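You operate a simulated robot arm through the tools that you are given. There is no shell and no other tool. Be economical: measure what you need, move in short steps, check, and stop when the job is done.

Carry out the task below with a simulated two-armed robot. There is one attempt and no reset: what you move stays moved.

TASK
Wipe the stain, then cover the tray's two dark cupcake plates together.
Fine: use the long cover; wipe with the green cloth and put it back; first slide the plates together in the middle of their tray, without lifting them; all other plates stay put. What is to be rubbed or washed off counts as gone when no trace of it is left.
Where things are to end (x, y in the base frame): dark cupcake plate within 3 cm of [49, -8]; dark cupcake plate within 3 cm of [49, -20].

It is judged by the outcome, as a careful person would: the job done as asked, and still so three seconds after it is handed in. It fails if anything else is knocked over, pushed out of place, dropped, spilled or broken. Lids that push on must go on centred and level and be pressed home; caps that screw on are set level and turned clockwise until they are tight. Flat cloth is picked up by pressing the open fingertips on it (5 to 10 N) and closing them slowly along it; thin cloth reads only 2 to 8 mm in the jaws.

THE ROBOT
Two 7-joint arms with fingered hands on one trunk, on a base that drives. Base frame: it is fixed to the floor where the robot stands at the start and does not move with it; the origin is under the middle of the robot, x ahead of it, y to its left, z up; the surface under the hand at the start is at about z = 80. Readings come in cm, rad, newtons and seconds.
The left shoulder is at the start at [7, 16.6, 104.3], the right one opposite. With the tool pointing down near the work surface each hand reaches from about 46 to 96 cm from the robot's upright axis, wherever it stands, measured 20 degrees to its own side. Places, roughly: big steel tray (46x35x3 cm) [50, -10, 80]; cupcake plate (11x11x9 cm) [60, -10, 50]; cupcake plate (12x12x9 cm) [50, 40, 60]; dark cupcake plate (11x11x7 cm) [60, 0, 20]; dark cupcake plate (12x12x7 cm) [60, 30, 20]; pink plate (12x11x3 cm) [60, 40, 20]; red plate (12x11x3 cm) [60, 40, 50]. Payload 4.1 kg a hand.
The tool frame of a hand sits at the grasp point between the pads (the TCP): z along the fingers, y along the line on which they close. The tips reach 3.2 cm beyond it. Largest opening 10.8 cm; the body of the gripper starts 3.8 cm behind the TCP. The gripper is a hand of 4 fingers: y runs from the thumb to the fingers, the wrist lies at [-1.6, -10.8, -18.6] in the tool frame, and closing takes about 1.5 s.
Orientation is that of the tool frame in the base frame, as a unit quaternion [w, x, y, z]. With the fingers straight down and the wrist toward the robot, the tool's x, y and z point along [0, 1, 0], [1, 0, 0] and [0, 0, -1] of the base frame.

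THE INTERFACE
- The arms move only by the tool arm_command. It takes "left_series", "right_series" or both (then of equal length, played together; a hand with none holds still); each is one flat list of numbers, 6 for each row, row after row: the shift along the tool's x, y, z in units of 20 mm (1.0 is 20 mm), then the turn, a rotation vector about the tool's x, y, z in units of 5 degrees (1.0 is 5 degrees). In form: [tx, ty, tz, wx, wy, wz, tx, ty, tz, wx, wy, wz, ...]. A call has 1 to 10 rows; each row shifts and turns the commanded pose from where the row before left it, along the tool's axes as they then stand. "left_hand" and "right_hand" are, for a hand that has rows, the finger opening in cm, from 0 to 10.8, set as the call begins (left out, the last holds). A call with a number of a shift or a turn outside -1 to 1 is refused whole. Rows are played at 5 a second. More than 5 cm and 0.15 rad between two rows, or a gripper value outside its range, and nothing of the call is played. Where a pose cannot be reached the arm comes as near as it can. A force on the tool above 40 N (or 10 N above the force at the start of the call, whichever is more), or a blocked arm, ends the call early, and 0.2 s more pass. The fingers move at their own pace (about 4.5 cm/s each) and stop on an object; they squeeze with about 30 N. The grip force told is the motor's: it shows also when the fingers shut on nothing. Time passes only in rows, and 0.2 s behind the last, so rows that do not move let the fingers close. It gives the time, the measured TCP pose, the force on the tool (base axes), the opening and the grip force at its end, in the units of the frame above (readings bear some noise), with the torque about the TCP (base axes, N m) and any sound that the robot's microphone picked up, and new pictures: "views" is both (left out), scene, wrist or none (wrist: the cameras of the hands that moved).
- Cameras (640 x 400 px; columns grow to the right, rows downward): "scene" is now at [13.93, 1.98, 130.16]; the picture's right is [0.24, -0.97, -0.00], its down [-0.42, -0.11, -0.90] and it looks along [0.87, 0.22, -0.44] (base axes); focal length 214 px, centre (320, 200). "left" rides on the left gripper at [-6.5, -9.3, -13.1] in its tool frame; the picture's right is [-0.80, -0.28, 0.53], its down [0.55, -0.71, 0.45] and it looks along [0.25, 0.65, 0.72] (tool axes); focal length 247 px, centre (320, 200). "right" rides on the right gripper at [6.4, -9.3, -13.2] in its tool frame; the picture's right is [-0.80, 0.28, -0.53], its down [-0.55, -0.71, 0.45] and it looks along [-0.25, 0.65, 0.72] (tool axes); focal length 247 px, centre (320, 200). There is no depth. A picture from a camera that has moved, and an enlarged one, comes with that camera's place and axes in the base frame and with its lens. The place of the scene camera against the robot may be out by one fixed shift of up to 2.5 cm in any direction.
- lift_body(by): slides the trunk up (or, below 0, down) by that many cm; the arms and the scene camera ride with it, the base frame stays. It gives what a move gives, with no picture.
- roll_base(legs): drives the robot by 1 to 6 legs, each [ahead, left, turn to the left] in cm, cm and rad, along the robot's own axes; the way and the turn of a leg run together, so that a leg with both is an arc; at most 150 cm and 3.142 rad a leg. The arms and the cameras ride along, it lands a little off, and it stops where it bumps. It gives what a move gives, and a new picture of the scene camera.
- curl_fingers(index, middle, ring, thumb_bend, hand): sets how far each is bent, from 0 (flat) to 1 (curled in); at 0.3 the hand is open as for a grip, at 0.7 the pads meet at the TCP. One left out holds its place. A second passes; each finger stops where it meets its share of the squeeze, and holds until it gets a number again. A gripper value or a shape takes the hand back. It gives what a move gives, with no picture; readings hold the bend of each and the force on the fingers (four entries, about 0 where the hand has none), thumb and palm.
- preshape(shape, hand): the hand has 4 fingers and takes this shape, open, in about a second: jaw (thumb against the fingers, like two jaws); tri (thumb and two fingers); tip (a fingertip pinch); poke (one finger out to press); point (the index stretched); flat (the hand flat); cup (the hand cupped); fist (a fist). The gripper value then closes the fingers along that shape, each until it touches; the sizes above hold for jaw. It gives what a move gives, with no picture.
- aim_head(pan, tilt): turns the head with the scene camera to pan (to the left, within 1.501 rad either way) and tilt (down, from -0.506 to 1.204), counted from straight ahead of the robot. It gives what a move gives, and a new picture of the scene camera.
- inspect(camera, box): a new picture of the part [left, top, right, bottom] of that camera's present view, enlarged. No time passes.
- job_done(): hands the job in; it is judged then, once.

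Work in short steps. Places have to be worked out from the pictures, the camera data and where the tool is seen: move nearer, look again, correct. Check each grasp and each placing, and mend what went wrong. You have 120 turns and 260 pictures in all, those below and enlarged ones among them. Open the grippers and draw the arms clear of the work before you hand the job in, unless the task says otherwise; then end with one line.

The tools are called after "Call:" by a JSON object that holds its "method" and its "body". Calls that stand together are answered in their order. arm_command: Moves the arms, as the interface text tells. Its arguments: {"type":"object","properties":{"left_series":{"type":"array","items":{"type":"number"}},"left_hand":{"type":"number"},"right_series":{"type":"array","items":{"type":"number"}},"right_hand":{"type":"number"},"views":{"type":"string","enum":["both","scene","wrist","none"]}},"required":[]} The other tools are called the same way: lift_body (by) slides the trunk up or down; preshape (shape, hand) gives the hand a shape; curl_fingers (index, middle, ring, thumb_bend, hand) moves the fingers one by one; roll_base (legs) drives the base; aim_head (pan, tilt) turns the head that bears the scene camera; inspect (camera, box) takes an enlarged picture of a part of a camera's view; job_done () hands the job in.

At the start:

```text
time: 0.0
left_tool_pos: [45.47, 17.04, 124.14]
left_orientation: [0.0, 0.707, 0.707, -0.001]
left_contact_force: [1.1, 0.1, 0.5]
left_torque: [0.01, 0.0, 0.03]
left_gripper_width: 10.75
left_gripper_force: 0.0
left_shape: jaw
left_bend: [0.3, 0.3, 0.3, 0.3]
left_finger forces: [0.0, 0.0, 0.1, 0.0, 0.0, 0.0]
right_tool_pos: [59.81, -29.28, 115.14]
right_orientation: [0.0, 0.707, 0.707, 0.0]
right_contact_force: [-0.3, 0.0, 0.5]
right_torque: [0.0, 0.0, 0.0]
right_gripper_width: 10.74
right_gripper_force: 0.0
right_shape: jaw
right_bend: [0.3, 0.3, 0.3, 0.3]
right_finger forces: [0.1, 0.0, 0.0, 0.1, 0.0, 0.0]
trunk travel left (down, up): [-55.0, 39.0]
robot x, y, heading: [0.06, 0.22, 0.0]
head pan, tilt: [0.246, 0.452]
```

scene: 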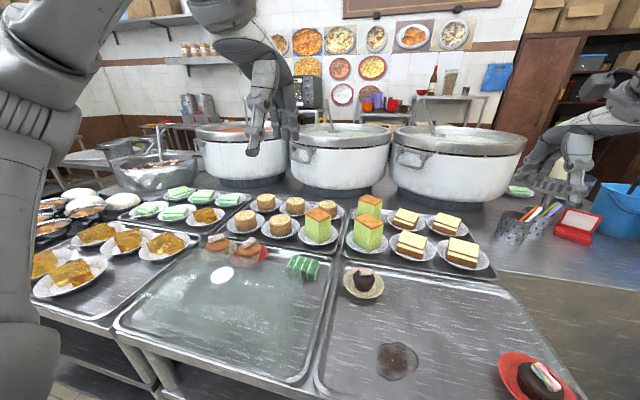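
right: 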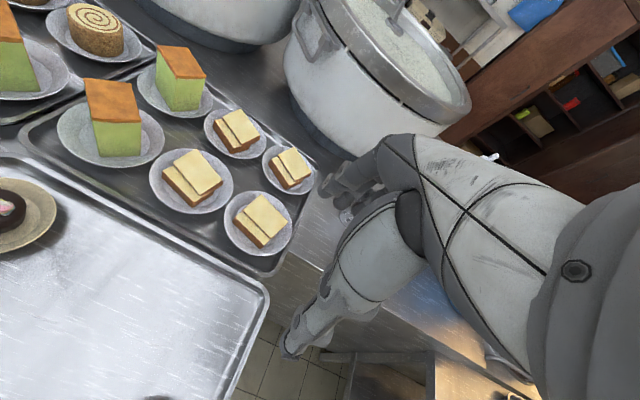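
left: 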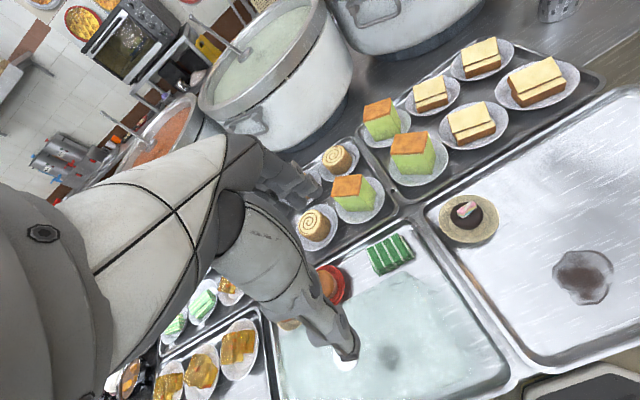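

The tray at right front has two dark cupcakes and a brown stain. I look around to find the green cloth and the covers.

Call:
{"method": "aim_head", "body": {"pan": -0.3, "tilt": 0.8}}

Call:
{"method": "aim_head", "body": {"pan": -1.1, "tilt": 0.6}}

Call:
{"method": "aim_head", "body": {"pan": 1.0, "tilt": 0.6}}

```text
time: 1.0
left_tool_pos: [45.54, 17.23, 124.12]
left_orientation: [0.0, 0.707, 0.707, -0.001]
left_contact_force: [-0.3, -0.1, 0.6]
left_torque: [-0.03, -0.02, -0.01]
left_gripper_width: 10.76
left_gripper_force: 0.1
left_shape: jaw
left_bend: [0.3, 0.3, 0.3, 0.3]
left_finger forces: [0.0, 0.0, 0.0, 0.0, 0.0, 0.0]
right_tool_pos: [60.0, -29.31, 115.31]
right_orientation: [0.0, 0.707, 0.707, 0.0]
right_contact_force: [0.2, 0.0, -0.3]
right_torque: [-0.02, 0.02, -0.01]
right_gripper_width: 10.75
right_gripper_force: 0.0
right_shape: jaw
right_bend: [0.3, 0.3, 0.3, 0.3]
right_finger forces: [0.1, 0.0, 0.0, 0.0, 0.0, 0.0]
trunk travel left (down, up): [-55.0, 39.0]
robot x, y, heading: [-0.25, 0.04, 0.005]
head pan, tilt: [-0.3, 0.799]
camera scene: at [12.73, -2.64, 127.14], right [-0.29, -0.96, 0.0], down [-0.68, 0.21, -0.7], along [0.67, -0.21, -0.72], focal length 214 px, centre (320, 200)
```

scene: 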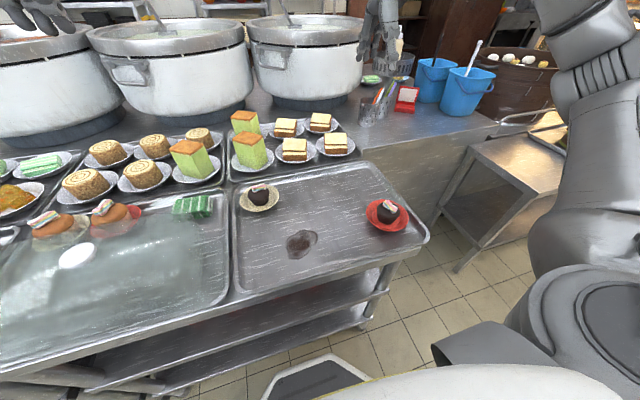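

```text
time: 2.1
left_tool_pos: [45.59, 17.18, 124.14]
left_orientation: [0.001, 0.707, 0.707, -0.001]
left_contact_force: [-0.5, 0.6, -0.4]
left_torque: [-0.01, 0.0, -0.02]
left_gripper_width: 10.75
left_gripper_force: 0.1
left_shape: jaw
left_bend: [0.3, 0.3, 0.3, 0.3]
left_finger forces: [0.0, 0.1, 0.0, 0.1, 0.0, 0.0]
right_tool_pos: [59.94, -29.36, 115.27]
right_orientation: [-0.001, 0.707, 0.707, 0.0]
right_contact_force: [0.1, 0.9, -0.4]
right_torque: [-0.03, 0.03, 0.03]
right_gripper_width: 10.74
right_gripper_force: 0.0
right_shape: jaw
right_bend: [0.3, 0.3, 0.3, 0.3]
right_finger forces: [0.0, 0.1, 0.0, 0.1, 0.0, 0.1]
trunk travel left (down, up): [-55.0, 39.0]
robot x, y, heading: [0.24, 0.24, -0.001]
head pan, tilt: [-1.1, 0.6]
camera scene: at [9.04, -8.13, 128.82], right [-0.89, -0.45, 0.0], down [-0.26, 0.5, -0.82], along [0.38, -0.73, -0.57], focal length 214 px, centre (320, 200)
```

scene: 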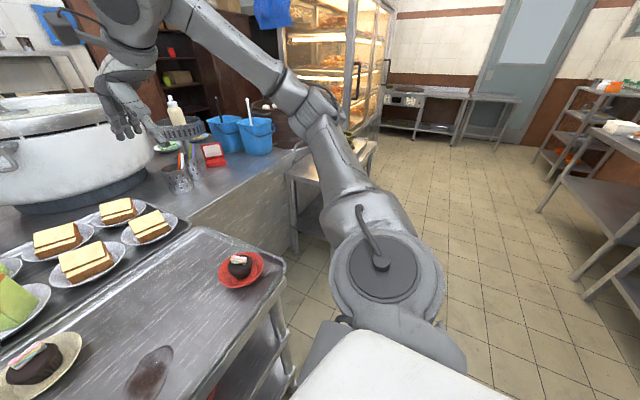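

```text
time: 4.1
left_tool_pos: [45.55, 17.15, 124.19]
left_orientation: [0.0, 0.708, 0.706, -0.001]
left_contact_force: [0.0, -0.6, 0.6]
left_torque: [-0.04, 0.01, 0.02]
left_gripper_width: 10.74
left_gripper_force: 0.0
left_shape: jaw
left_bend: [0.3, 0.3, 0.3, 0.3]
left_finger forces: [0.0, 0.1, 0.0, 0.0, 0.0, 0.0]
right_tool_pos: [59.99, -29.19, 115.19]
right_orientation: [0.0, 0.707, 0.707, 0.0]
right_contact_force: [0.3, -0.1, 0.3]
right_torque: [0.0, 0.0, -0.04]
right_gripper_width: 10.72
right_gripper_force: 0.0
right_shape: jaw
right_bend: [0.3, 0.3, 0.3, 0.3]
right_finger forces: [0.0, 0.0, 0.0, 0.0, 0.0, 0.1]
trunk travel left (down, up): [-55.0, 39.0]
robot x, y, heading: [-0.34, 0.07, -0.001]
head pan, tilt: [1.0, 0.6]
camera scene: at [9.8, 7.17, 128.83], right [0.84, -0.54, 0.0], down [-0.31, -0.48, -0.83], along [0.45, 0.69, -0.57], focal length 214 px, centre (320, 200)
```

scene: 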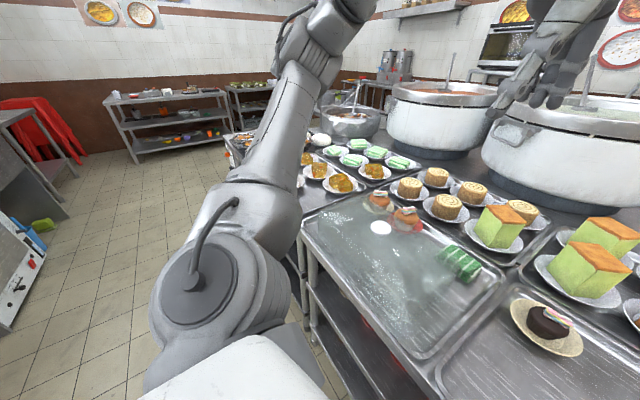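

The left front tray seems hazy; I inspect it, and look straight down.

Call:
{"method": "aim_head", "body": {"pan": 0.35, "tilt": 0.95}}

Call:
{"method": "inspect", "body": {"camera": "left", "box": [240, 200, 640, 400]}}

```text
time: 5.1
left_tool_pos: [45.56, 17.3, 124.24]
left_orientation: [0.002, 0.707, 0.707, -0.002]
left_contact_force: [-0.3, 0.3, 0.3]
left_torque: [0.01, 0.02, -0.01]
left_gripper_width: 10.74
left_gripper_force: 0.1
left_shape: jaw
left_bend: [0.3, 0.3, 0.3, 0.3]
left_finger forces: [0.0, 0.1, 0.0, 0.1, 0.0, 0.0]
right_tool_pos: [59.92, -29.18, 115.2]
right_orientation: [0.0, 0.707, 0.707, 0.0]
right_contact_force: [0.0, -0.1, 1.0]
right_torque: [0.01, 0.02, 0.02]
right_gripper_width: 10.73
right_gripper_force: 0.1
right_shape: jaw
right_bend: [0.3, 0.3, 0.3, 0.3]
right_finger forces: [0.0, 0.1, 0.0, 0.1, 0.1, 0.0]
trunk travel left (down, up): [-55.0, 39.0]
robot x, y, heading: [-0.23, 0.16, 0.003]
head pan, tilt: [0.351, 0.949]
camera scene: at [11.85, 2.24, 125.99], right [0.34, -0.94, 0.0], down [-0.76, -0.28, -0.58], along [0.55, 0.2, -0.81], focal length 214 px, centre (320, 200)
```

scene: 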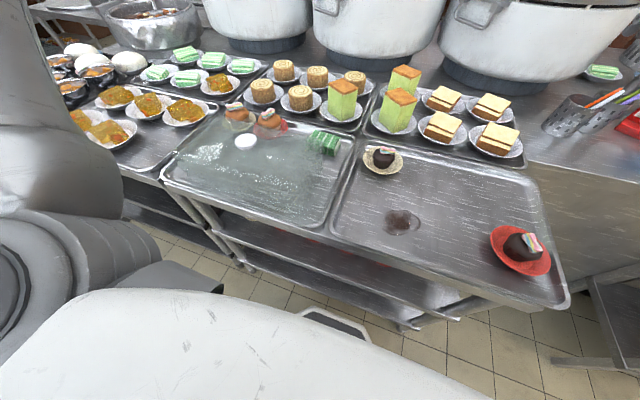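

```text
1.60 times, centred on (440, 300) of left
camera zoom: at [36.23, 10.8, 137.35], right [-0.28, -0.8, -0.53], down [-0.71, 0.55, -0.45], along [0.65, 0.25, -0.72], focal length 395 px, centre (128, 40)
```

zoom: 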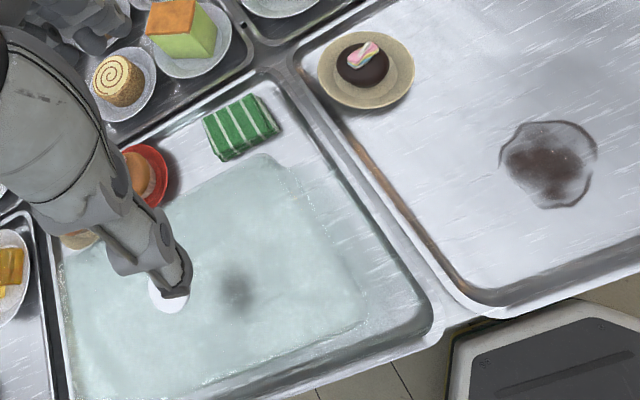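

Call:
{"method": "inspect", "body": {"camera": "scene", "box": [150, 80, 390, 230]}}

Call:
{"method": "inspect", "body": {"camera": "scene", "box": [320, 120, 600, 310]}}

```text
2.67 times, centred on (270, 155) of scene
camera zoom: at [11.85, 2.24, 125.99], right [0.34, -0.94, 0.0], down [-0.76, -0.28, -0.58], along [0.55, 0.2, -0.81], focal length 572 px, centre (453, 320)
```

zoom: 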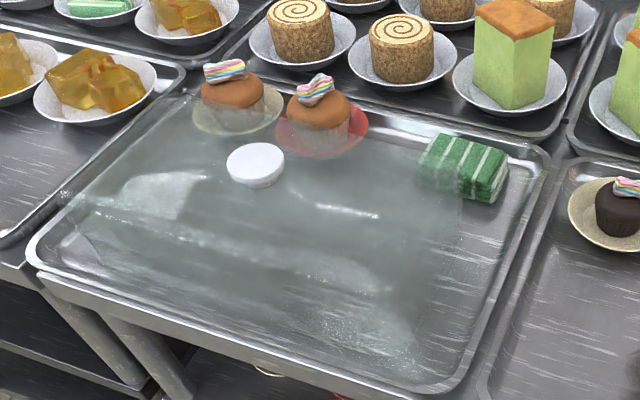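

```text
2.11 times, centred on (460, 215) of scene
camera zoom: at [11.85, 2.24, 125.99], right [0.34, -0.94, 0.0], down [-0.76, -0.28, -0.58], along [0.55, 0.2, -0.81], focal length 452 px, centre (25, 168)
```

zoom: 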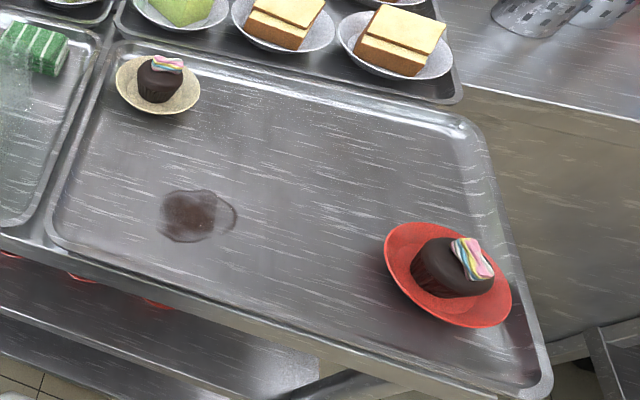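

The haze looks like a transparent long cover with a white knob, and the green striped thing is the folded cloth. I look closer from another head angle to measure the cover.

Call:
{"method": "aim_head", "body": {"pan": 0.7, "tilt": 0.85}}

Call:
{"method": "inspect", "body": {"camera": "scene", "box": [200, 80, 520, 280]}}

```text
time: 6.0
left_tool_pos: [45.53, 17.18, 124.11]
left_orientation: [0.0, 0.707, 0.707, -0.001]
left_contact_force: [-0.1, 0.0, -0.6]
left_torque: [-0.02, 0.01, -0.05]
left_gripper_width: 10.72
left_gripper_force: 0.0
left_shape: jaw
left_bend: [0.3, 0.3, 0.3, 0.3]
left_finger forces: [0.0, 0.1, 0.1, 0.1, 0.0, 0.1]
right_tool_pos: [59.97, -29.18, 115.07]
right_orientation: [0.0, 0.707, 0.707, 0.0]
right_contact_force: [-0.1, 0.0, 0.0]
right_torque: [0.01, -0.01, 0.01]
right_gripper_width: 10.75
right_gripper_force: 0.1
right_shape: jaw
right_bend: [0.3, 0.3, 0.3, 0.3]
right_finger forces: [0.0, 0.0, 0.1, 0.1, 0.0, 0.0]
trunk travel left (down, up): [-55.0, 39.0]
robot x, y, heading: [0.0, -0.13, -0.002]
head pan, tilt: [0.7, 0.85]
camera scene: at [11.0, 4.76, 126.74], right [0.64, -0.77, 0.0], down [-0.58, -0.48, -0.66], along [0.5, 0.42, -0.75], focal length 214 px, centre (320, 200)
```

scene: 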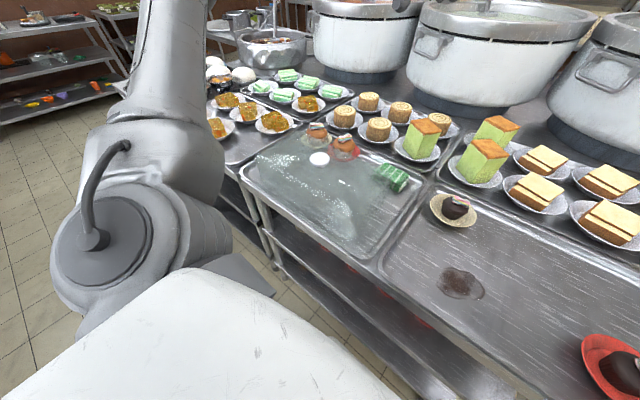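

```text
2.00 times, centred on (360, 180) of scene
camera zoom: at [11.0, 4.76, 126.74], right [0.64, -0.77, 0.0], down [-0.58, -0.48, -0.66], along [0.5, 0.42, -0.75], focal length 429 px, centre (240, 240)
```

zoom: 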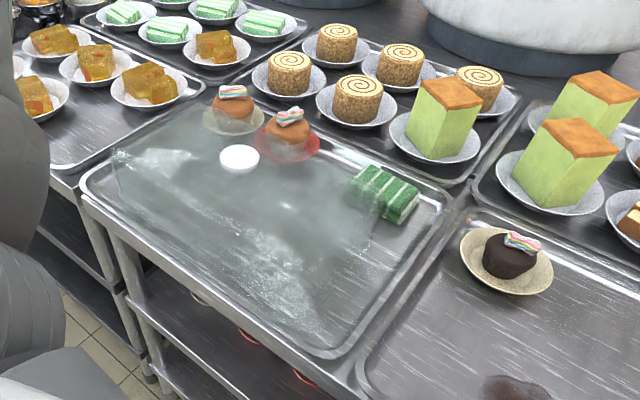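

Cover is roughly 34x17 cm centred near (43,32), cloth near (60,19). I lower the left hand toward the cloth for a wrist-camera look.

Call:
{"method": "arm_command", "body": {"left_series": [0.15, 0.225, 0.95, 0, 0, 0, 0.15, 0.225, 0.95, 0, 0, 0, 0.15, 0.225, 0.95, 0, 0, 0, 0.15, 0.225, 0.95, 0, 0, 0, 0.15, 0.225, 0.95, 0, 0, 0, 0.15, 0.225, 0.95, 0, 0, 0, 0.15, 0.225, 0.95, 0, 0, 0, 0.15, 0.225, 0.95, 0, 0, 0, 0.15, 0.225, 0.95, 0, 0, 0, 0.15, 0.225, 0.95, 0, 0, 0], "views": "wrist"}}

Call:
{"method": "inspect", "body": {"camera": "left", "box": [280, 120, 520, 270]}}

```text
time: 8.2
left_tool_pos: [50.09, 20.2, 105.25]
left_orientation: [0.001, 0.707, 0.707, -0.001]
left_contact_force: [-0.1, -0.5, 0.5]
left_torque: [0.02, -0.02, 0.05]
left_gripper_width: 10.74
left_gripper_force: 0.1
left_shape: jaw
left_bend: [0.3, 0.3, 0.3, 0.3]
left_finger forces: [0.0, 0.1, 0.1, 0.0, 0.1, 0.1]
right_tool_pos: [59.99, -29.2, 115.16]
right_orientation: [0.001, 0.707, 0.707, 0.0]
right_contact_force: [-0.5, 0.2, 0.6]
right_torque: [0.01, 0.02, -0.01]
right_gripper_width: 10.76
right_gripper_force: 0.0
right_shape: jaw
right_bend: [0.3, 0.3, 0.3, 0.3]
right_finger forces: [0.1, 0.0, 0.1, 0.0, 0.1, 0.0]
trunk travel left (down, up): [-55.0, 39.0]
robot x, y, heading: [0.02, -0.04, -0.001]
head pan, tilt: [0.7, 0.85]
camera left: at [40.84, 13.86, 118.31], right [-0.28, -0.8, -0.53], down [-0.71, 0.55, -0.45], along [0.65, 0.25, -0.72], focal length 247 px, centre (320, 200)
```

left: 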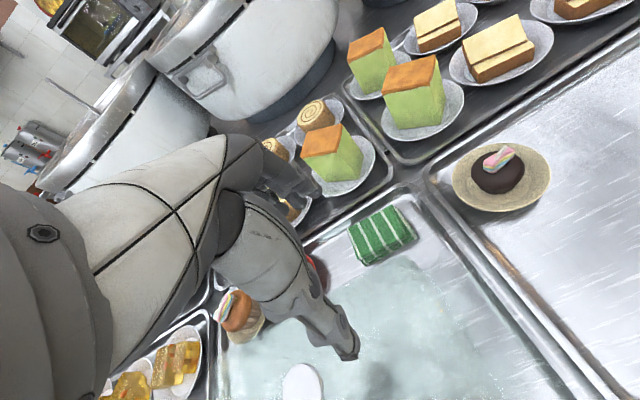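

```text
2.67 times, centred on (400, 195) of left
camera zoom: at [40.84, 13.86, 118.31], right [-0.28, -0.8, -0.53], down [-0.71, 0.55, -0.45], along [0.65, 0.25, -0.72], focal length 659 px, centre (107, 213)
```

zoom: 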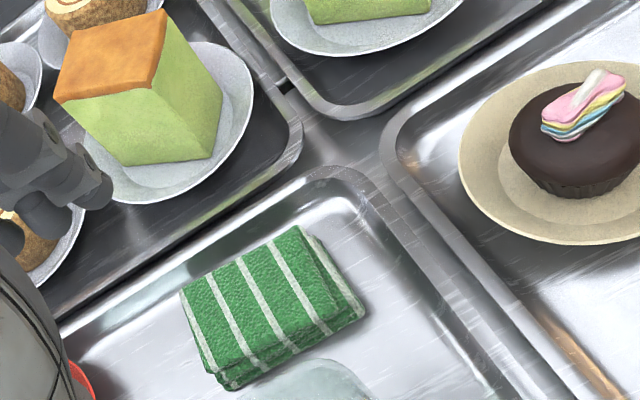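

Cloth pad: centre about (60, 19.3), 6.3 cm in x, 8.5 cm in y, about 2 cm thick. I move above it with the opening reduced to 8 so the far fingers clear the tray rim.

Call:
{"method": "arm_command", "body": {"left_series": [-0.056, 0.6, 0.89, 0, 0, 0, -0.056, 0.6, 0.89, 0, 0, 0, -0.056, 0.6, 0.89, 0, 0, 0, -0.056, 0.6, 0.89, 0, 0, 0, -0.056, 0.6, 0.89, 0, 0, 0, -0.056, 0.6, 0.89, 0, 0, 0, -0.056, 0.6, 0.89, 0, 0, 0, -0.056, 0.6, 0.89, 0, 0, 0], "left_hand": 8, "views": "both"}}

Call:
{"method": "inspect", "body": {"camera": "scene", "box": [280, 80, 520, 230]}}

```text
time: 9.9
left_tool_pos: [59.15, 19.33, 92.69]
left_orientation: [0.007, 0.707, 0.708, 0.003]
left_contact_force: [-0.4, 0.4, -0.6]
left_torque: [-0.02, 0.06, 0.02]
left_gripper_width: 8.02
left_gripper_force: 0.0
left_shape: jaw
left_bend: [0.26, 0.36, 0.34, 0.58]
left_finger forces: [0.1, 0.0, 0.0, 0.0, 0.0, 0.0]
right_tool_pos: [60.07, -29.27, 115.26]
right_orientation: [0.0, 0.706, 0.708, -0.001]
right_contact_force: [-0.3, 1.5, -0.4]
right_torque: [0.02, 0.02, 0.02]
right_gripper_width: 10.74
right_gripper_force: 0.0
right_shape: jaw
right_bend: [0.3, 0.3, 0.3, 0.3]
right_finger forces: [0.1, 0.0, 0.0, 0.0, 0.0, 0.0]
trunk travel left (down, up): [-55.0, 39.0]
robot x, y, heading: [-0.0, -0.31, 0.004]
head pan, tilt: [0.7, 0.85]
stopped in row 8 (left hand): the force on the tool passed its limit at 55 N (the readings are from after the stop); the commanded pose is now the measured one
camera scene: at [11.01, 4.79, 126.72], right [0.64, -0.76, 0.0], down [-0.57, -0.48, -0.66], along [0.5, 0.43, -0.75], focal length 214 px, centre (320, 200)
camera left: at [49.67, 13.01, 105.75], right [-0.27, -0.8, -0.53], down [-0.7, 0.54, -0.46], along [0.66, 0.25, -0.71], focal length 247 px, centre (320, 200)
```

scene: 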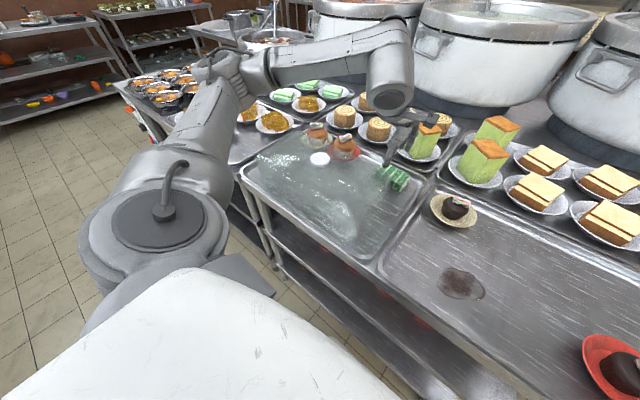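
left: 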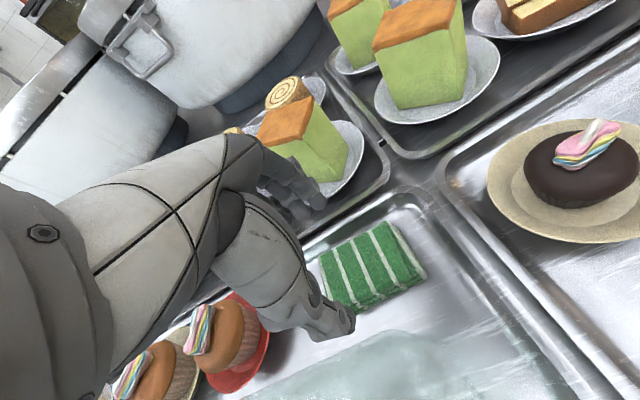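

```text
2.67 times, centred on (400, 155) of scene
camera zoom: at [11.01, 4.79, 126.72], right [0.64, -0.76, 0.0], down [-0.57, -0.48, -0.66], along [0.5, 0.43, -0.75], focal length 572 px, centre (107, 320)
```

zoom: 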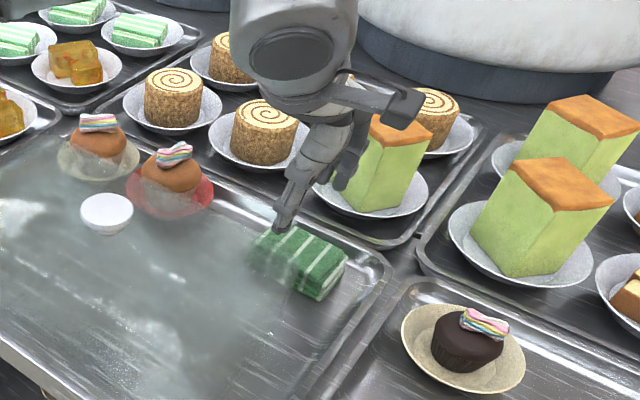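

The tool met something at 55 N, probably far-side fingers against the green cake behind. I back up and away to check.

Call:
{"method": "arm_command", "body": {"left_series": [0, -0.5, -0.7, 0, 0, 0, 0, -0.9, -1, 0, 0, 0, 0, -0.9, -1, 0, 0, 0, 0, -0.9, -1, 0, 0, 0, 0, -0.9, -1, 0, 0, 0, 0, -0.4, -1, 0, 0, 0], "views": "wrist"}}

Call:
{"method": "inspect", "body": {"camera": "scene", "box": [280, 80, 520, 230]}}

Call:
{"method": "inspect", "body": {"camera": "left", "box": [280, 120, 520, 270]}}

```text
time: 11.3
left_tool_pos: [49.93, 19.43, 104.01]
left_orientation: [0.006, 0.706, 0.708, 0.003]
left_contact_force: [0.0, -0.4, -0.1]
left_torque: [0.0, 0.05, -0.02]
left_gripper_width: 8.04
left_gripper_force: 0.1
left_shape: jaw
left_bend: [0.26, 0.36, 0.34, 0.58]
left_finger forces: [0.1, 0.0, 0.0, 0.0, 0.0, 0.1]
right_tool_pos: [59.98, -29.15, 115.24]
right_orientation: [0.0, 0.707, 0.707, 0.0]
right_contact_force: [-0.1, 0.2, 0.1]
right_torque: [-0.02, 0.02, -0.02]
right_gripper_width: 10.77
right_gripper_force: 0.0
right_shape: jaw
right_bend: [0.3, 0.3, 0.3, 0.3]
right_finger forces: [0.1, 0.1, 0.0, 0.0, 0.1, 0.1]
trunk travel left (down, up): [-55.0, 39.0]
robot x, y, heading: [-0.16, 0.15, 0.006]
head pan, tilt: [0.7, 0.85]
camera left: at [40.55, 13.08, 117.07], right [-0.27, -0.8, -0.53], down [-0.7, 0.54, -0.46], along [0.66, 0.25, -0.71], focal length 247 px, centre (320, 200)
```

left: 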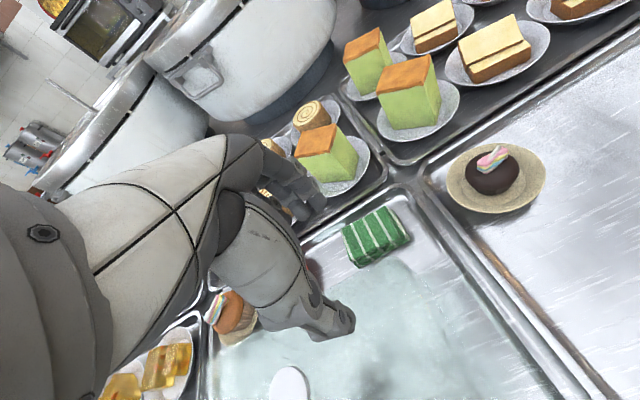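

```text
2.67 times, centred on (400, 155) of scene
camera zoom: at [10.98, 4.76, 126.74], right [0.64, -0.76, 0.0], down [-0.57, -0.48, -0.66], along [0.5, 0.43, -0.75], focal length 572 px, centre (107, 320)
```

zoom: 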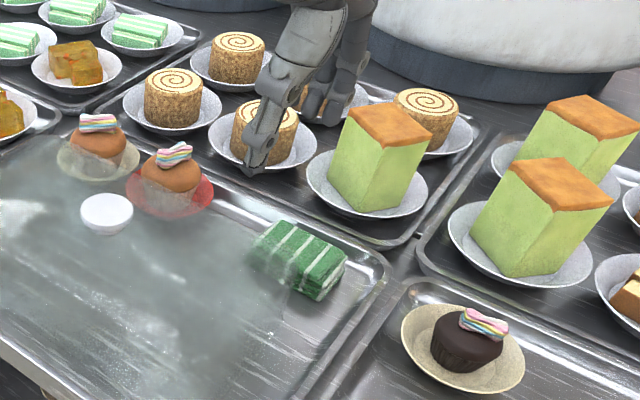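

```text
2.67 times, centred on (400, 195) of left
camera zoom: at [40.55, 13.08, 117.07], right [-0.27, -0.8, -0.53], down [-0.7, 0.54, -0.46], along [0.66, 0.25, -0.71], focal length 659 px, centre (107, 213)
```

zoom: 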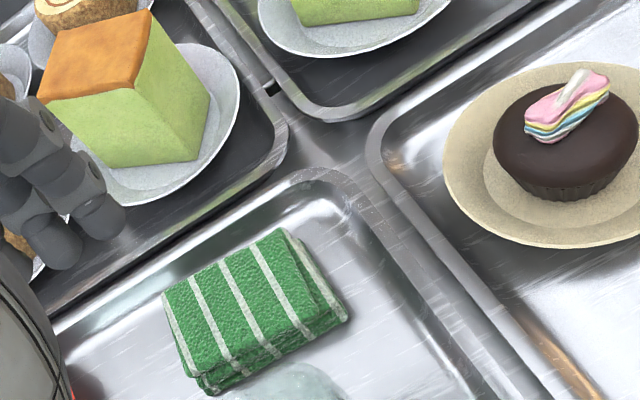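

The cake has not moved. I'll approach with the hand yawed 90° (fingers toward the right tray, thumb toward the left) so that nothing reaches toward the cakes; rotate here high up.

Call:
{"method": "arm_command", "body": {"left_series": [0, 0, -1, 0, 0, 1, 0, 0, -1, 0, 0, 1, 0, 0, 0, 0, 0, 1, 0, 0, 0, 0, 0, 1, 0, 0, 0, 0, 0, 1, 0, 0, 0, 0, 0, 1, 0, 0, 0, 0, 0, 1, 0, 0, 0, 0, 0, 1, 0, 0, 0, 0, 0, 1], "left_hand": 10.8, "views": "none"}}

Call:
{"method": "arm_command", "body": {"left_series": [0, 0, 0, 0, 0, 1, 0, 0, 0, 0, 0, 1, 0, 0, 0, 0, 0, 1, 0, 0, 0, 0, 0, 1, 0, 0, 0, 0, 0, 1, 0, 0, 0, 0, 0, 1, 0, 0, 0, 0, 0, 1, 0, 0, 0, 0, 0, 1, 0, 0, 0, 0, 0, 1], "views": "both"}}

```text
time: 13.3
left_tool_pos: [49.98, 19.5, 108.03]
left_orientation: [0.005, 0.924, 0.383, 0.006]
left_contact_force: [0.0, 0.6, 0.7]
left_torque: [-0.02, -0.03, 0.02]
left_gripper_width: 10.74
left_gripper_force: 0.0
left_shape: jaw
left_bend: [0.3, 0.3, 0.3, 0.3]
left_finger forces: [0.0, 0.0, 0.1, 0.0, 0.1, 0.0]
right_tool_pos: [60.04, -29.19, 115.19]
right_orientation: [0.0, 0.706, 0.708, 0.0]
right_contact_force: [-1.1, -0.1, -0.5]
right_torque: [-0.01, 0.0, 0.01]
right_gripper_width: 10.77
right_gripper_force: 0.0
right_shape: jaw
right_bend: [0.3, 0.3, 0.3, 0.3]
right_finger forces: [0.0, 0.1, 0.1, 0.0, 0.0, 0.0]
trunk travel left (down, up): [-55.0, 39.0]
robot x, y, heading: [-0.01, -0.26, -0.003]
head pan, tilt: [0.7, 0.85]
```

```text
time: 15.3
left_tool_pos: [47.85, 19.52, 108.0]
left_orientation: [0.001, 0.949, 0.315, 0.004]
left_contact_force: [0.9, 0.7, -0.2]
left_torque: [-0.01, -0.03, 0.0]
left_gripper_width: 10.79
left_gripper_force: 0.1
left_shape: jaw
left_bend: [0.3, 0.3, 0.3, 0.3]
left_finger forces: [0.0, 0.0, 0.0, 0.0, 0.1, 0.1]
left hand out of reach, approached as far as the arm can: row 2, 3, 4, 5, 6, 7, 8, 9
right_tool_pos: [60.0, -29.31, 115.22]
right_orientation: [0.001, 0.707, 0.707, 0.001]
right_contact_force: [-0.2, 0.2, 0.8]
right_torque: [0.01, 0.0, 0.02]
right_gripper_width: 10.76
right_gripper_force: 0.0
right_shape: jaw
right_bend: [0.3, 0.3, 0.3, 0.3]
right_finger forces: [0.1, 0.1, 0.0, 0.0, 0.1, 0.1]
trunk travel left (down, up): [-55.0, 39.0]
robot x, y, heading: [-0.0, 0.02, -0.003]
head pan, tilt: [0.7, 0.85]
camera scene: at [10.99, 4.8, 126.74], right [0.64, -0.76, 0.0], down [-0.57, -0.48, -0.66], along [0.5, 0.43, -0.75], focal length 214 px, centre (320, 200)
camera left: at [37.04, 23.08, 121.04], right [-0.8, -0.25, -0.54], down [0.02, 0.89, -0.45], along [0.59, -0.37, -0.71], focal length 247 px, centre (320, 200)
```

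scene: 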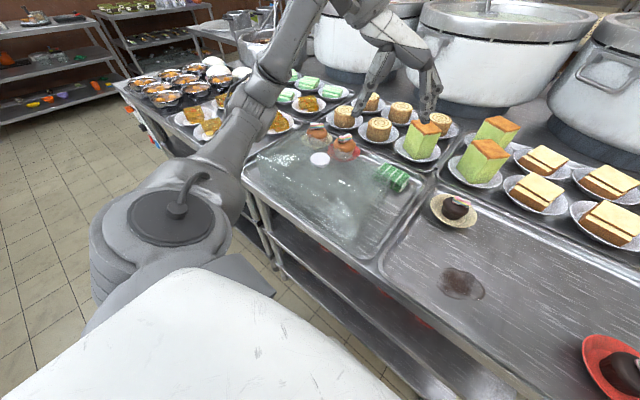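
left: 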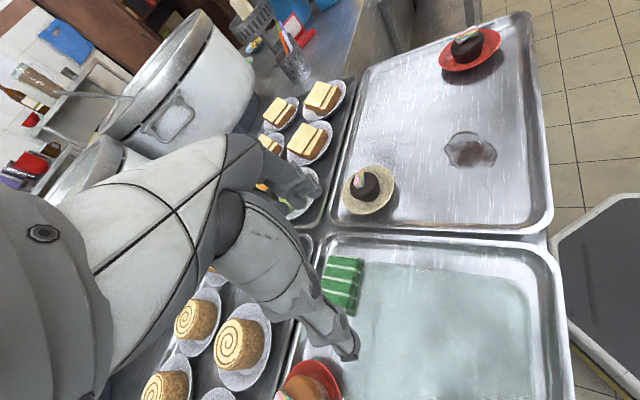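

Yaw stops near 53°, which is enough to keep the fingers pointing forward-right, clear of the cakes. I move above the cloth in this yaw with a smaller opening, to press and pinch it.

Call:
{"method": "arm_command", "body": {"left_series": [0.6, 0.46, 0, 0, 0, -1, 0.6, 0.46, 0, 0, 0, 0, 0.6, 0.46, 0.5, 0, 0, 0, 0.6, 0.46, 0.8, 0, 0, 0, 0.6, 0.46, 0.9, 0, 0, 0, 0.6, 0.46, 1, 0, 0, 0, 0.6, 0.46, 1, 0, 0, 0, 0.6, 0.46, 1, 0, 0, 0], "left_hand": 7, "views": "both"}}

Call:
{"method": "inspect", "body": {"camera": "scene", "box": [280, 80, 520, 230]}}

```text
time: 17.1
left_tool_pos: [51.83, 19.25, 105.66]
left_orientation: [0.003, 0.933, 0.359, 0.002]
left_contact_force: [0.3, -0.6, 0.4]
left_torque: [-0.03, 0.0, -0.02]
left_gripper_width: 7.01
left_gripper_force: 0.1
left_shape: jaw
left_bend: [0.27, 0.39, 0.36, 0.64]
left_finger forces: [0.0, 0.1, 0.0, 0.0, 0.0, 0.0]
left hand out of reach, approached as far as the arm can: row 3, 4, 5, 6, 7, 8
right_tool_pos: [59.97, -29.14, 115.22]
right_orientation: [0.0, 0.706, 0.708, 0.0]
right_contact_force: [-0.4, -0.8, 0.5]
right_torque: [-0.01, -0.02, -0.02]
right_gripper_width: 10.76
right_gripper_force: 0.2
right_shape: jaw
right_bend: [0.3, 0.3, 0.3, 0.3]
right_finger forces: [0.1, 0.0, 0.1, 0.0, 0.1, 0.1]
trunk travel left (down, up): [-55.0, 39.0]
robot x, y, heading: [0.17, -0.0, -0.005]
head pan, tilt: [0.7, 0.85]
camera scene: at [10.96, 4.87, 126.74], right [0.64, -0.76, 0.0], down [-0.57, -0.48, -0.66], along [0.51, 0.42, -0.75], focal length 214 px, centre (320, 200)
camera left: at [40.71, 21.95, 118.67], right [-0.78, -0.33, -0.54], down [-0.06, 0.89, -0.45], along [0.62, -0.32, -0.71], focal length 247 px, centre (320, 200)
```

scene: 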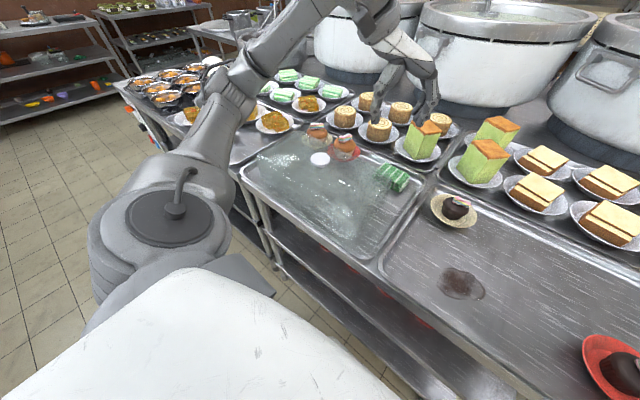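
left: 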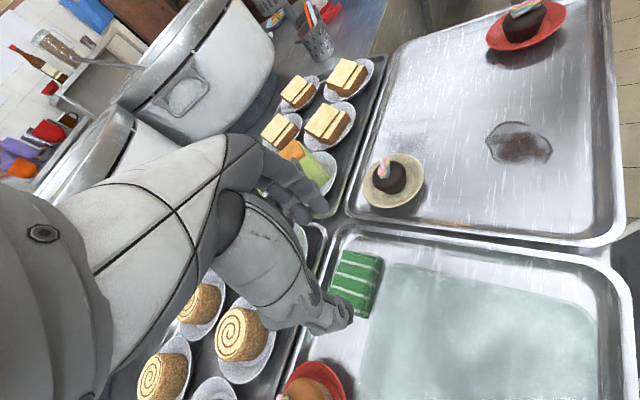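

```text
2.67 times, centred on (400, 155) of scene
camera zoom: at [10.96, 4.87, 126.74], right [0.64, -0.76, 0.0], down [-0.57, -0.48, -0.66], along [0.51, 0.42, -0.75], focal length 572 px, centre (107, 320)
```

zoom: 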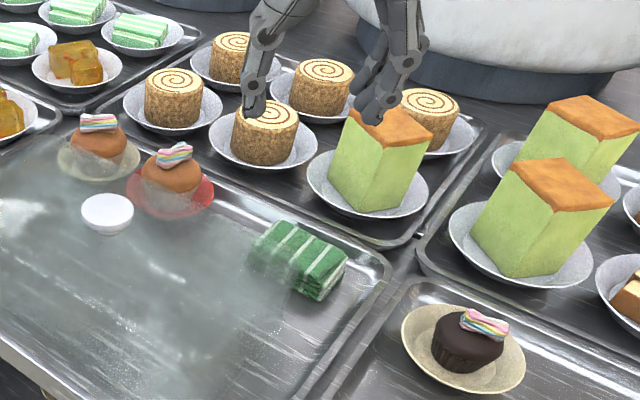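

This yaw is out of reach lower down. I rotate back to the native yaw and will instead come straight down on the cloth in small steps.

Call:
{"method": "arm_command", "body": {"left_series": [0, 0, 0, 0, 0, -0.96, 0, 0, 0, 0, 0, -0.96, 0, 0, 0, 0, 0, -0.96, 0, 0, 0, 0, 0, -0.96, 0, 0, 0, 0, 0, -0.96, 0, 0, 0, 0, 0, -0.96, 0, 0, 0, 0, 0, -0.96, 0, 0, 0, 0, 0, -0.96, 0, 0, 0, 0, 0, -0.96, 0, 0, 0, 0, 0, -0.96], "left_hand": 6, "views": "none"}}

```text
time: 19.3
left_tool_pos: [51.85, 19.07, 105.65]
left_orientation: [0.003, 0.709, 0.705, 0.004]
left_contact_force: [0.0, 0.0, -0.1]
left_torque: [0.0, 0.02, 0.01]
left_gripper_width: 6.03
left_gripper_force: 0.0
left_shape: jaw
left_bend: [0.74, 0.43, 0.4, 0.68]
left_finger forces: [0.0, 0.0, 0.0, 0.1, 0.1, 0.0]
right_tool_pos: [60.0, -29.17, 115.04]
right_orientation: [-0.001, 0.706, 0.708, 0.0]
right_contact_force: [0.3, -0.4, -0.3]
right_torque: [0.01, 0.0, 0.05]
right_gripper_width: 10.78
right_gripper_force: 0.1
right_shape: jaw
right_bend: [0.3, 0.3, 0.3, 0.3]
right_finger forces: [0.1, 0.0, 0.0, 0.1, 0.0, 0.0]
trunk travel left (down, up): [-55.0, 39.0]
robot x, y, heading: [0.02, -0.09, 0.001]
head pan, tilt: [0.7, 0.85]
```

Commanded pose equals measured. Move to above the cloth at (58, 19.3, 97).

Call:
{"method": "arm_command", "body": {"left_series": [0.02, 0.51, 0.5, 0, 0, 0, 0.02, 0.51, 0.6, 0, 0, 0, 0.02, 0.51, 0.7, 0, 0, 0, 0.02, 0.51, 0.8, 0, 0, 0, 0.02, 0.51, 0.8, 0, 0, 0, 0.02, 0.51, 0.9, 0, 0, 0], "views": "wrist"}}

Call:
{"method": "inspect", "body": {"camera": "scene", "box": [320, 60, 480, 220]}}

```text
time: 20.7
left_tool_pos: [58.08, 19.48, 97.06]
left_orientation: [0.002, 0.71, 0.704, 0.003]
left_contact_force: [0.2, 0.0, -0.3]
left_torque: [0.0, 0.02, 0.0]
left_gripper_width: 6.03
left_gripper_force: 0.0
left_shape: jaw
left_bend: [0.74, 0.43, 0.4, 0.68]
left_finger forces: [0.0, 0.1, 0.0, 0.0, 0.0, 0.1]
right_tool_pos: [60.12, -29.21, 115.14]
right_orientation: [-0.001, 0.707, 0.708, -0.001]
right_contact_force: [0.2, 0.3, 0.9]
right_torque: [0.03, 0.0, -0.02]
right_gripper_width: 10.76
right_gripper_force: 0.1
right_shape: jaw
right_bend: [0.3, 0.3, 0.3, 0.3]
right_finger forces: [0.0, 0.0, 0.0, 0.1, 0.0, 0.0]
trunk travel left (down, up): [-55.0, 39.0]
robot x, y, heading: [-0.06, -0.28, -0.004]
head pan, tilt: [0.7, 0.85]
camera left: at [48.66, 13.16, 110.1], right [-0.28, -0.8, -0.54], down [-0.7, 0.55, -0.45], along [0.66, 0.25, -0.71], focal length 247 px, centre (320, 200)
```

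left: 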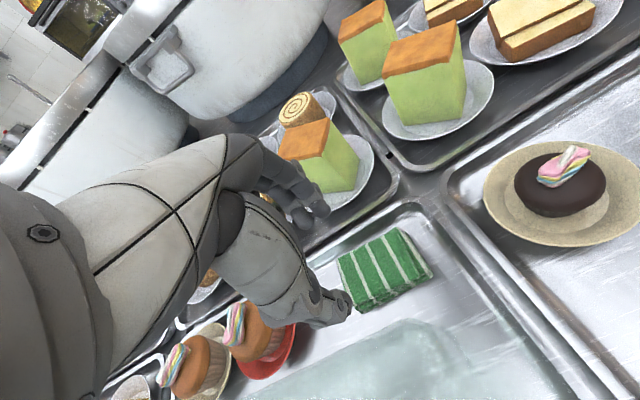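

```text
2.50 times, centred on (400, 140) of scene
camera zoom: at [11.07, 4.81, 126.73], right [0.64, -0.76, 0.0], down [-0.57, -0.48, -0.66], along [0.5, 0.43, -0.75], focal length 536 px, centre (120, 350)
```

zoom: 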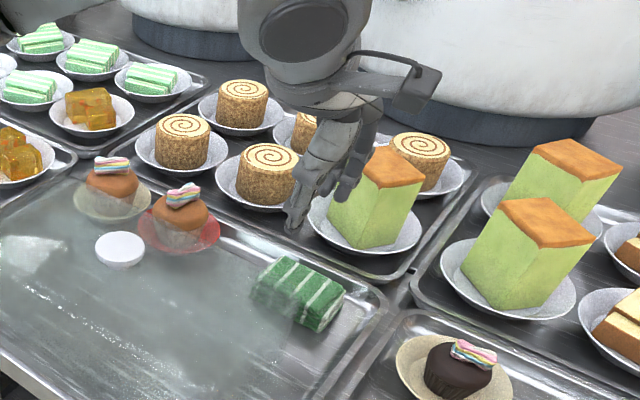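

Descend straight down slowly toward the cloth, watching force.

Call:
{"method": "arm_command", "body": {"left_series": [0, 0, 0.5, 0, 0, 0, 0, 0, 0.5, 0, 0, 0, 0, 0, 0.5, 0, 0, 0, 0, 0, 0.5, 0, 0, 0, 0, 0, 0.4, 0, 0, 0, 0, 0, 0.3, 0, 0, 0], "views": "wrist"}}

```text
time: 22.1
left_tool_pos: [58.14, 19.54, 91.6]
left_orientation: [0.002, 0.71, 0.705, 0.004]
left_contact_force: [1.3, 0.1, -0.3]
left_torque: [-0.01, 0.05, -0.04]
left_gripper_width: 6.04
left_gripper_force: 0.1
left_shape: jaw
left_bend: [0.74, 0.43, 0.4, 0.68]
left_finger forces: [0.0, 0.0, 0.0, 0.0, 0.0, 0.0]
right_tool_pos: [59.96, -29.22, 115.19]
right_orientation: [0.0, 0.706, 0.708, 0.0]
right_contact_force: [-0.3, 0.4, 0.9]
right_torque: [0.0, 0.02, 0.02]
right_gripper_width: 10.75
right_gripper_force: 0.1
right_shape: jaw
right_bend: [0.3, 0.3, 0.3, 0.3]
right_finger forces: [0.0, 0.0, 0.0, 0.0, 0.1, 0.0]
trunk travel left (down, up): [-55.0, 39.0]
robot x, y, heading: [-0.03, 0.13, 0.003]
head pan, tilt: [0.7, 0.85]
camera left: at [48.63, 13.1, 104.64], right [-0.28, -0.8, -0.54], down [-0.7, 0.55, -0.45], along [0.66, 0.25, -0.71], focal length 247 px, centre (320, 200)
```

left: 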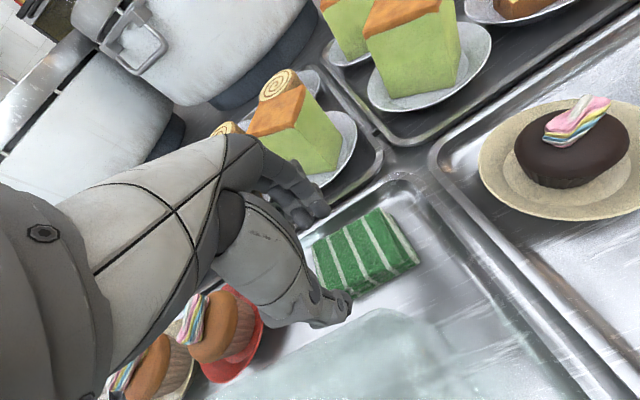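

No contact. Continue down.

Call:
{"method": "arm_command", "body": {"left_series": [0, 0, 0.4, 0, 0, 0, 0, 0, 0.4, 0, 0, 0, 0, 0, 0.4, 0, 0, 0, 0, 0, 0.3, 0, 0, 0, 0, 0, 0.3, 0, 0, 0, 0, 0, 0.2, 0, 0, 0], "views": "wrist"}}

Call:
{"method": "inspect", "body": {"camera": "scene", "box": [320, 60, 480, 220]}}

```text
time: 23.5
left_tool_pos: [58.19, 19.49, 87.67]
left_orientation: [0.004, 0.709, 0.705, 0.004]
left_contact_force: [0.9, -0.7, 0.1]
left_torque: [0.03, 0.04, -0.01]
left_gripper_width: 5.95
left_gripper_force: 0.1
left_shape: jaw
left_bend: [0.74, 0.43, 0.4, 0.69]
left_finger forces: [0.0, 0.0, 0.1, 0.1, 1.1, 0.0]
right_tool_pos: [60.05, -29.3, 115.17]
right_orientation: [0.0, 0.706, 0.708, 0.0]
right_contact_force: [-0.6, -0.3, 0.1]
right_torque: [0.01, 0.02, -0.02]
right_gripper_width: 10.78
right_gripper_force: 0.1
right_shape: jaw
right_bend: [0.3, 0.3, 0.3, 0.3]
right_finger forces: [0.0, 0.1, 0.0, 0.0, 0.0, 0.1]
trunk travel left (down, up): [-55.0, 39.0]
robot x, y, heading: [0.35, 0.26, -0.0]
head pan, tilt: [0.7, 0.85]
camera left: at [48.69, 13.09, 100.68], right [-0.28, -0.8, -0.54], down [-0.7, 0.55, -0.45], along [0.66, 0.25, -0.71], focal length 247 px, centre (320, 200)
```

left: 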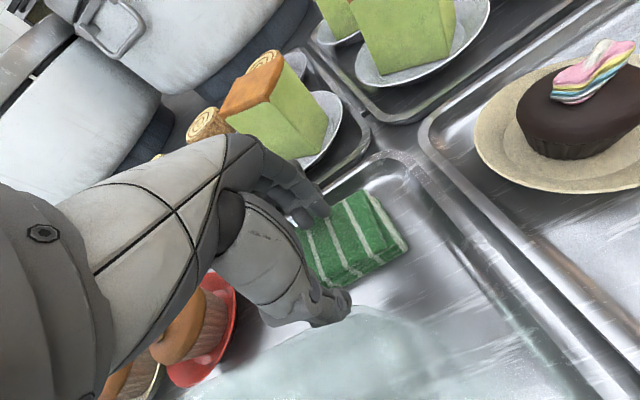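

```text
2.50 times, centred on (400, 140) of scene
camera zoom: at [11.03, 4.79, 126.74], right [0.64, -0.76, 0.0], down [-0.57, -0.48, -0.66], along [0.5, 0.43, -0.75], focal length 536 px, centre (120, 350)
```

zoom: 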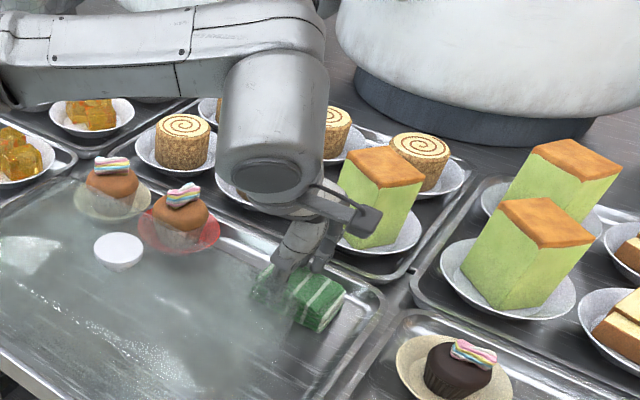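

Thumb just touching. I shift 1 cm right and press down gently.

Call:
{"method": "arm_command", "body": {"left_series": [-0.25, 0, -0.1, 0, 0, 0, -0.25, 0, 0, 0, 0, 0, 0, 0, 0.3, 0, 0, 0, 0, 0, 0.2, 0, 0, 0, 0, 0, 0.2, 0, 0, 0], "views": "wrist"}}

```text
time: 24.8
left_tool_pos: [58.43, 18.3, 87.3]
left_orientation: [0.012, 0.709, 0.705, 0.008]
left_contact_force: [-1.9, 3.1, 23.7]
left_torque: [-0.08, -0.84, 0.05]
left_gripper_width: 5.84
left_gripper_force: 0.0
left_shape: jaw
left_bend: [0.75, 0.43, 0.4, 0.69]
left_finger forces: [18.3, 5.7, 0.0, 0.1, 0.1, 0.0]
right_tool_pos: [59.89, -29.07, 115.2]
right_orientation: [0.0, 0.706, 0.708, 0.0]
right_contact_force: [0.3, 0.4, 0.2]
right_torque: [-0.02, 0.0, 0.01]
right_gripper_width: 10.78
right_gripper_force: 0.0
right_shape: jaw
right_bend: [0.3, 0.3, 0.3, 0.3]
right_finger forces: [0.0, 0.1, 0.1, 0.0, 0.1, 0.1]
trunk travel left (down, up): [-55.0, 39.0]
robot x, y, heading: [-0.02, -0.23, 0.002]
head pan, tilt: [0.7, 0.85]
stopped in row 5 (left hand): the force on the tool passed its limit at 41 N (the readings are from after the stop); the commanded pose is now the measured one
camera left: at [48.72, 12.06, 100.11], right [-0.27, -0.8, -0.54], down [-0.69, 0.55, -0.47], along [0.67, 0.24, -0.7], focal length 247 px, centre (320, 200)
```

left: 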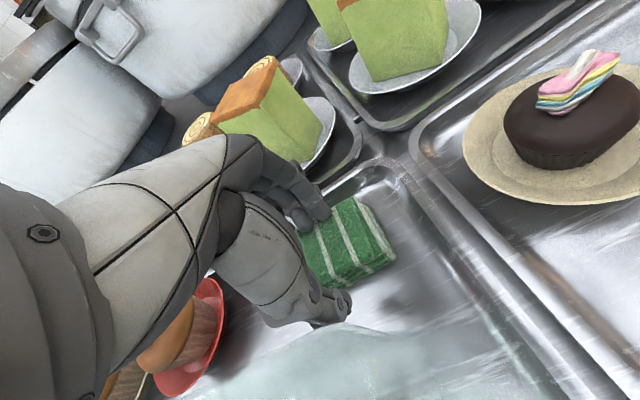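

The pad resists like a firm block: index fingertip is on top of it. I'll lift slightly and shape the fingers to straddle it (fingers just beyond the far edge, thumb before the near edge).

Call:
{"method": "arm_command", "body": {"left_series": [0, 0, -0.8, 0, 0, 0, 0.15, 0.25, -0.6, 0, 0, 0], "views": "none"}}

Call:
{"method": "curl_fingers", "body": {"hand": "left", "index": 0.36, "middle": 0.36, "ring": 0.36, "thumb_bend": 0.45}}

Call:
{"method": "inspect", "body": {"camera": "left", "box": [200, 120, 440, 350]}}

Call:
{"method": "inspect", "body": {"camera": "scene", "box": [320, 80, 460, 200]}}

```text
time: 25.4
left_tool_pos: [58.82, 18.62, 89.76]
left_orientation: [0.007, 0.709, 0.705, 0.007]
left_contact_force: [-0.3, 0.3, 0.5]
left_torque: [0.0, 0.04, 0.0]
left_gripper_width: 6.0
left_gripper_force: 0.0
left_shape: jaw
left_bend: [0.74, 0.43, 0.4, 0.69]
left_finger forces: [0.0, 0.1, 0.0, 0.0, 0.0, 0.0]
right_tool_pos: [59.98, -29.19, 115.14]
right_orientation: [0.0, 0.706, 0.708, -0.001]
right_contact_force: [-0.2, -0.5, -0.2]
right_torque: [-0.01, -0.04, -0.03]
right_gripper_width: 10.76
right_gripper_force: 0.0
right_shape: jaw
right_bend: [0.3, 0.3, 0.3, 0.3]
right_finger forces: [0.0, 0.1, 0.0, 0.0, 0.0, 0.0]
trunk travel left (down, up): [-55.0, 39.0]
robot x, y, heading: [-0.04, -0.2, 0.002]
head pan, tilt: [0.7, 0.85]
```

```text
time: 26.4
left_tool_pos: [58.9, 18.64, 89.81]
left_orientation: [0.007, 0.709, 0.705, 0.007]
left_contact_force: [-0.6, 0.0, -0.9]
left_torque: [0.02, 0.01, -0.01]
left_gripper_width: 8.05
left_gripper_force: 0.0
left_shape: fingers
left_bend: [0.36, 0.36, 0.36, 0.45]
left_finger forces: [0.0, 0.0, 0.0, 0.1, 0.0, 0.1]
right_tool_pos: [60.0, -29.14, 115.16]
right_orientation: [0.0, 0.706, 0.708, 0.0]
right_contact_force: [0.0, -0.2, -0.1]
right_torque: [-0.01, 0.03, 0.03]
right_gripper_width: 10.74
right_gripper_force: 0.1
right_shape: jaw
right_bend: [0.3, 0.3, 0.3, 0.3]
right_finger forces: [0.0, 0.0, 0.0, 0.1, 0.0, 0.0]
trunk travel left (down, up): [-55.0, 39.0]
robot x, y, heading: [-0.12, -0.01, -0.002]
head pan, tilt: [0.7, 0.85]
```

```text
1.74 times, centred on (320, 235) of left
camera zoom: at [49.24, 12.37, 102.65], right [-0.28, -0.8, -0.54], down [-0.69, 0.55, -0.46], along [0.66, 0.24, -0.71], focal length 430 px, centre (320, 139)
```

zoom: 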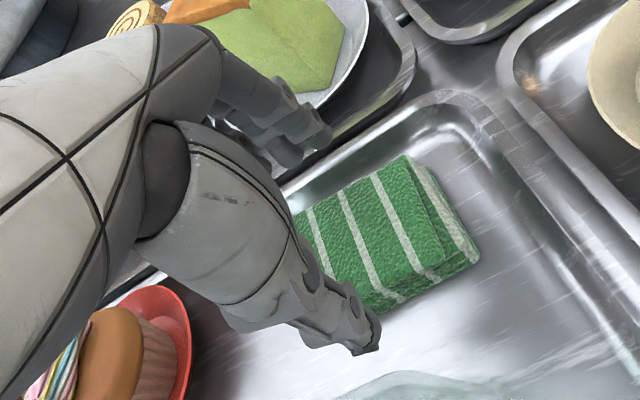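

```text
3.33 times, centred on (390, 140) of scene
camera zoom: at [11.01, 4.79, 126.74], right [0.64, -0.76, 0.0], down [-0.57, -0.48, -0.66], along [0.5, 0.43, -0.75], focal length 715 px, centre (87, 400)
```

zoom: 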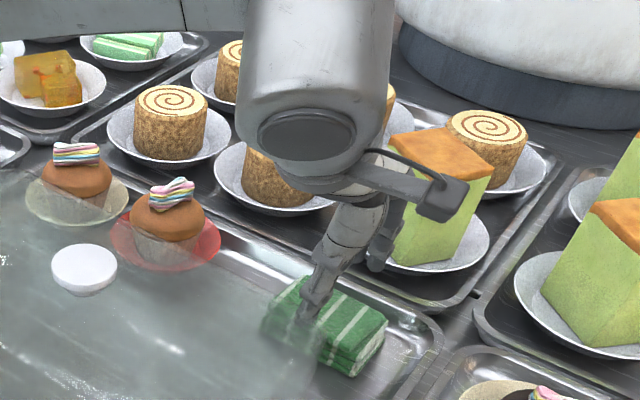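

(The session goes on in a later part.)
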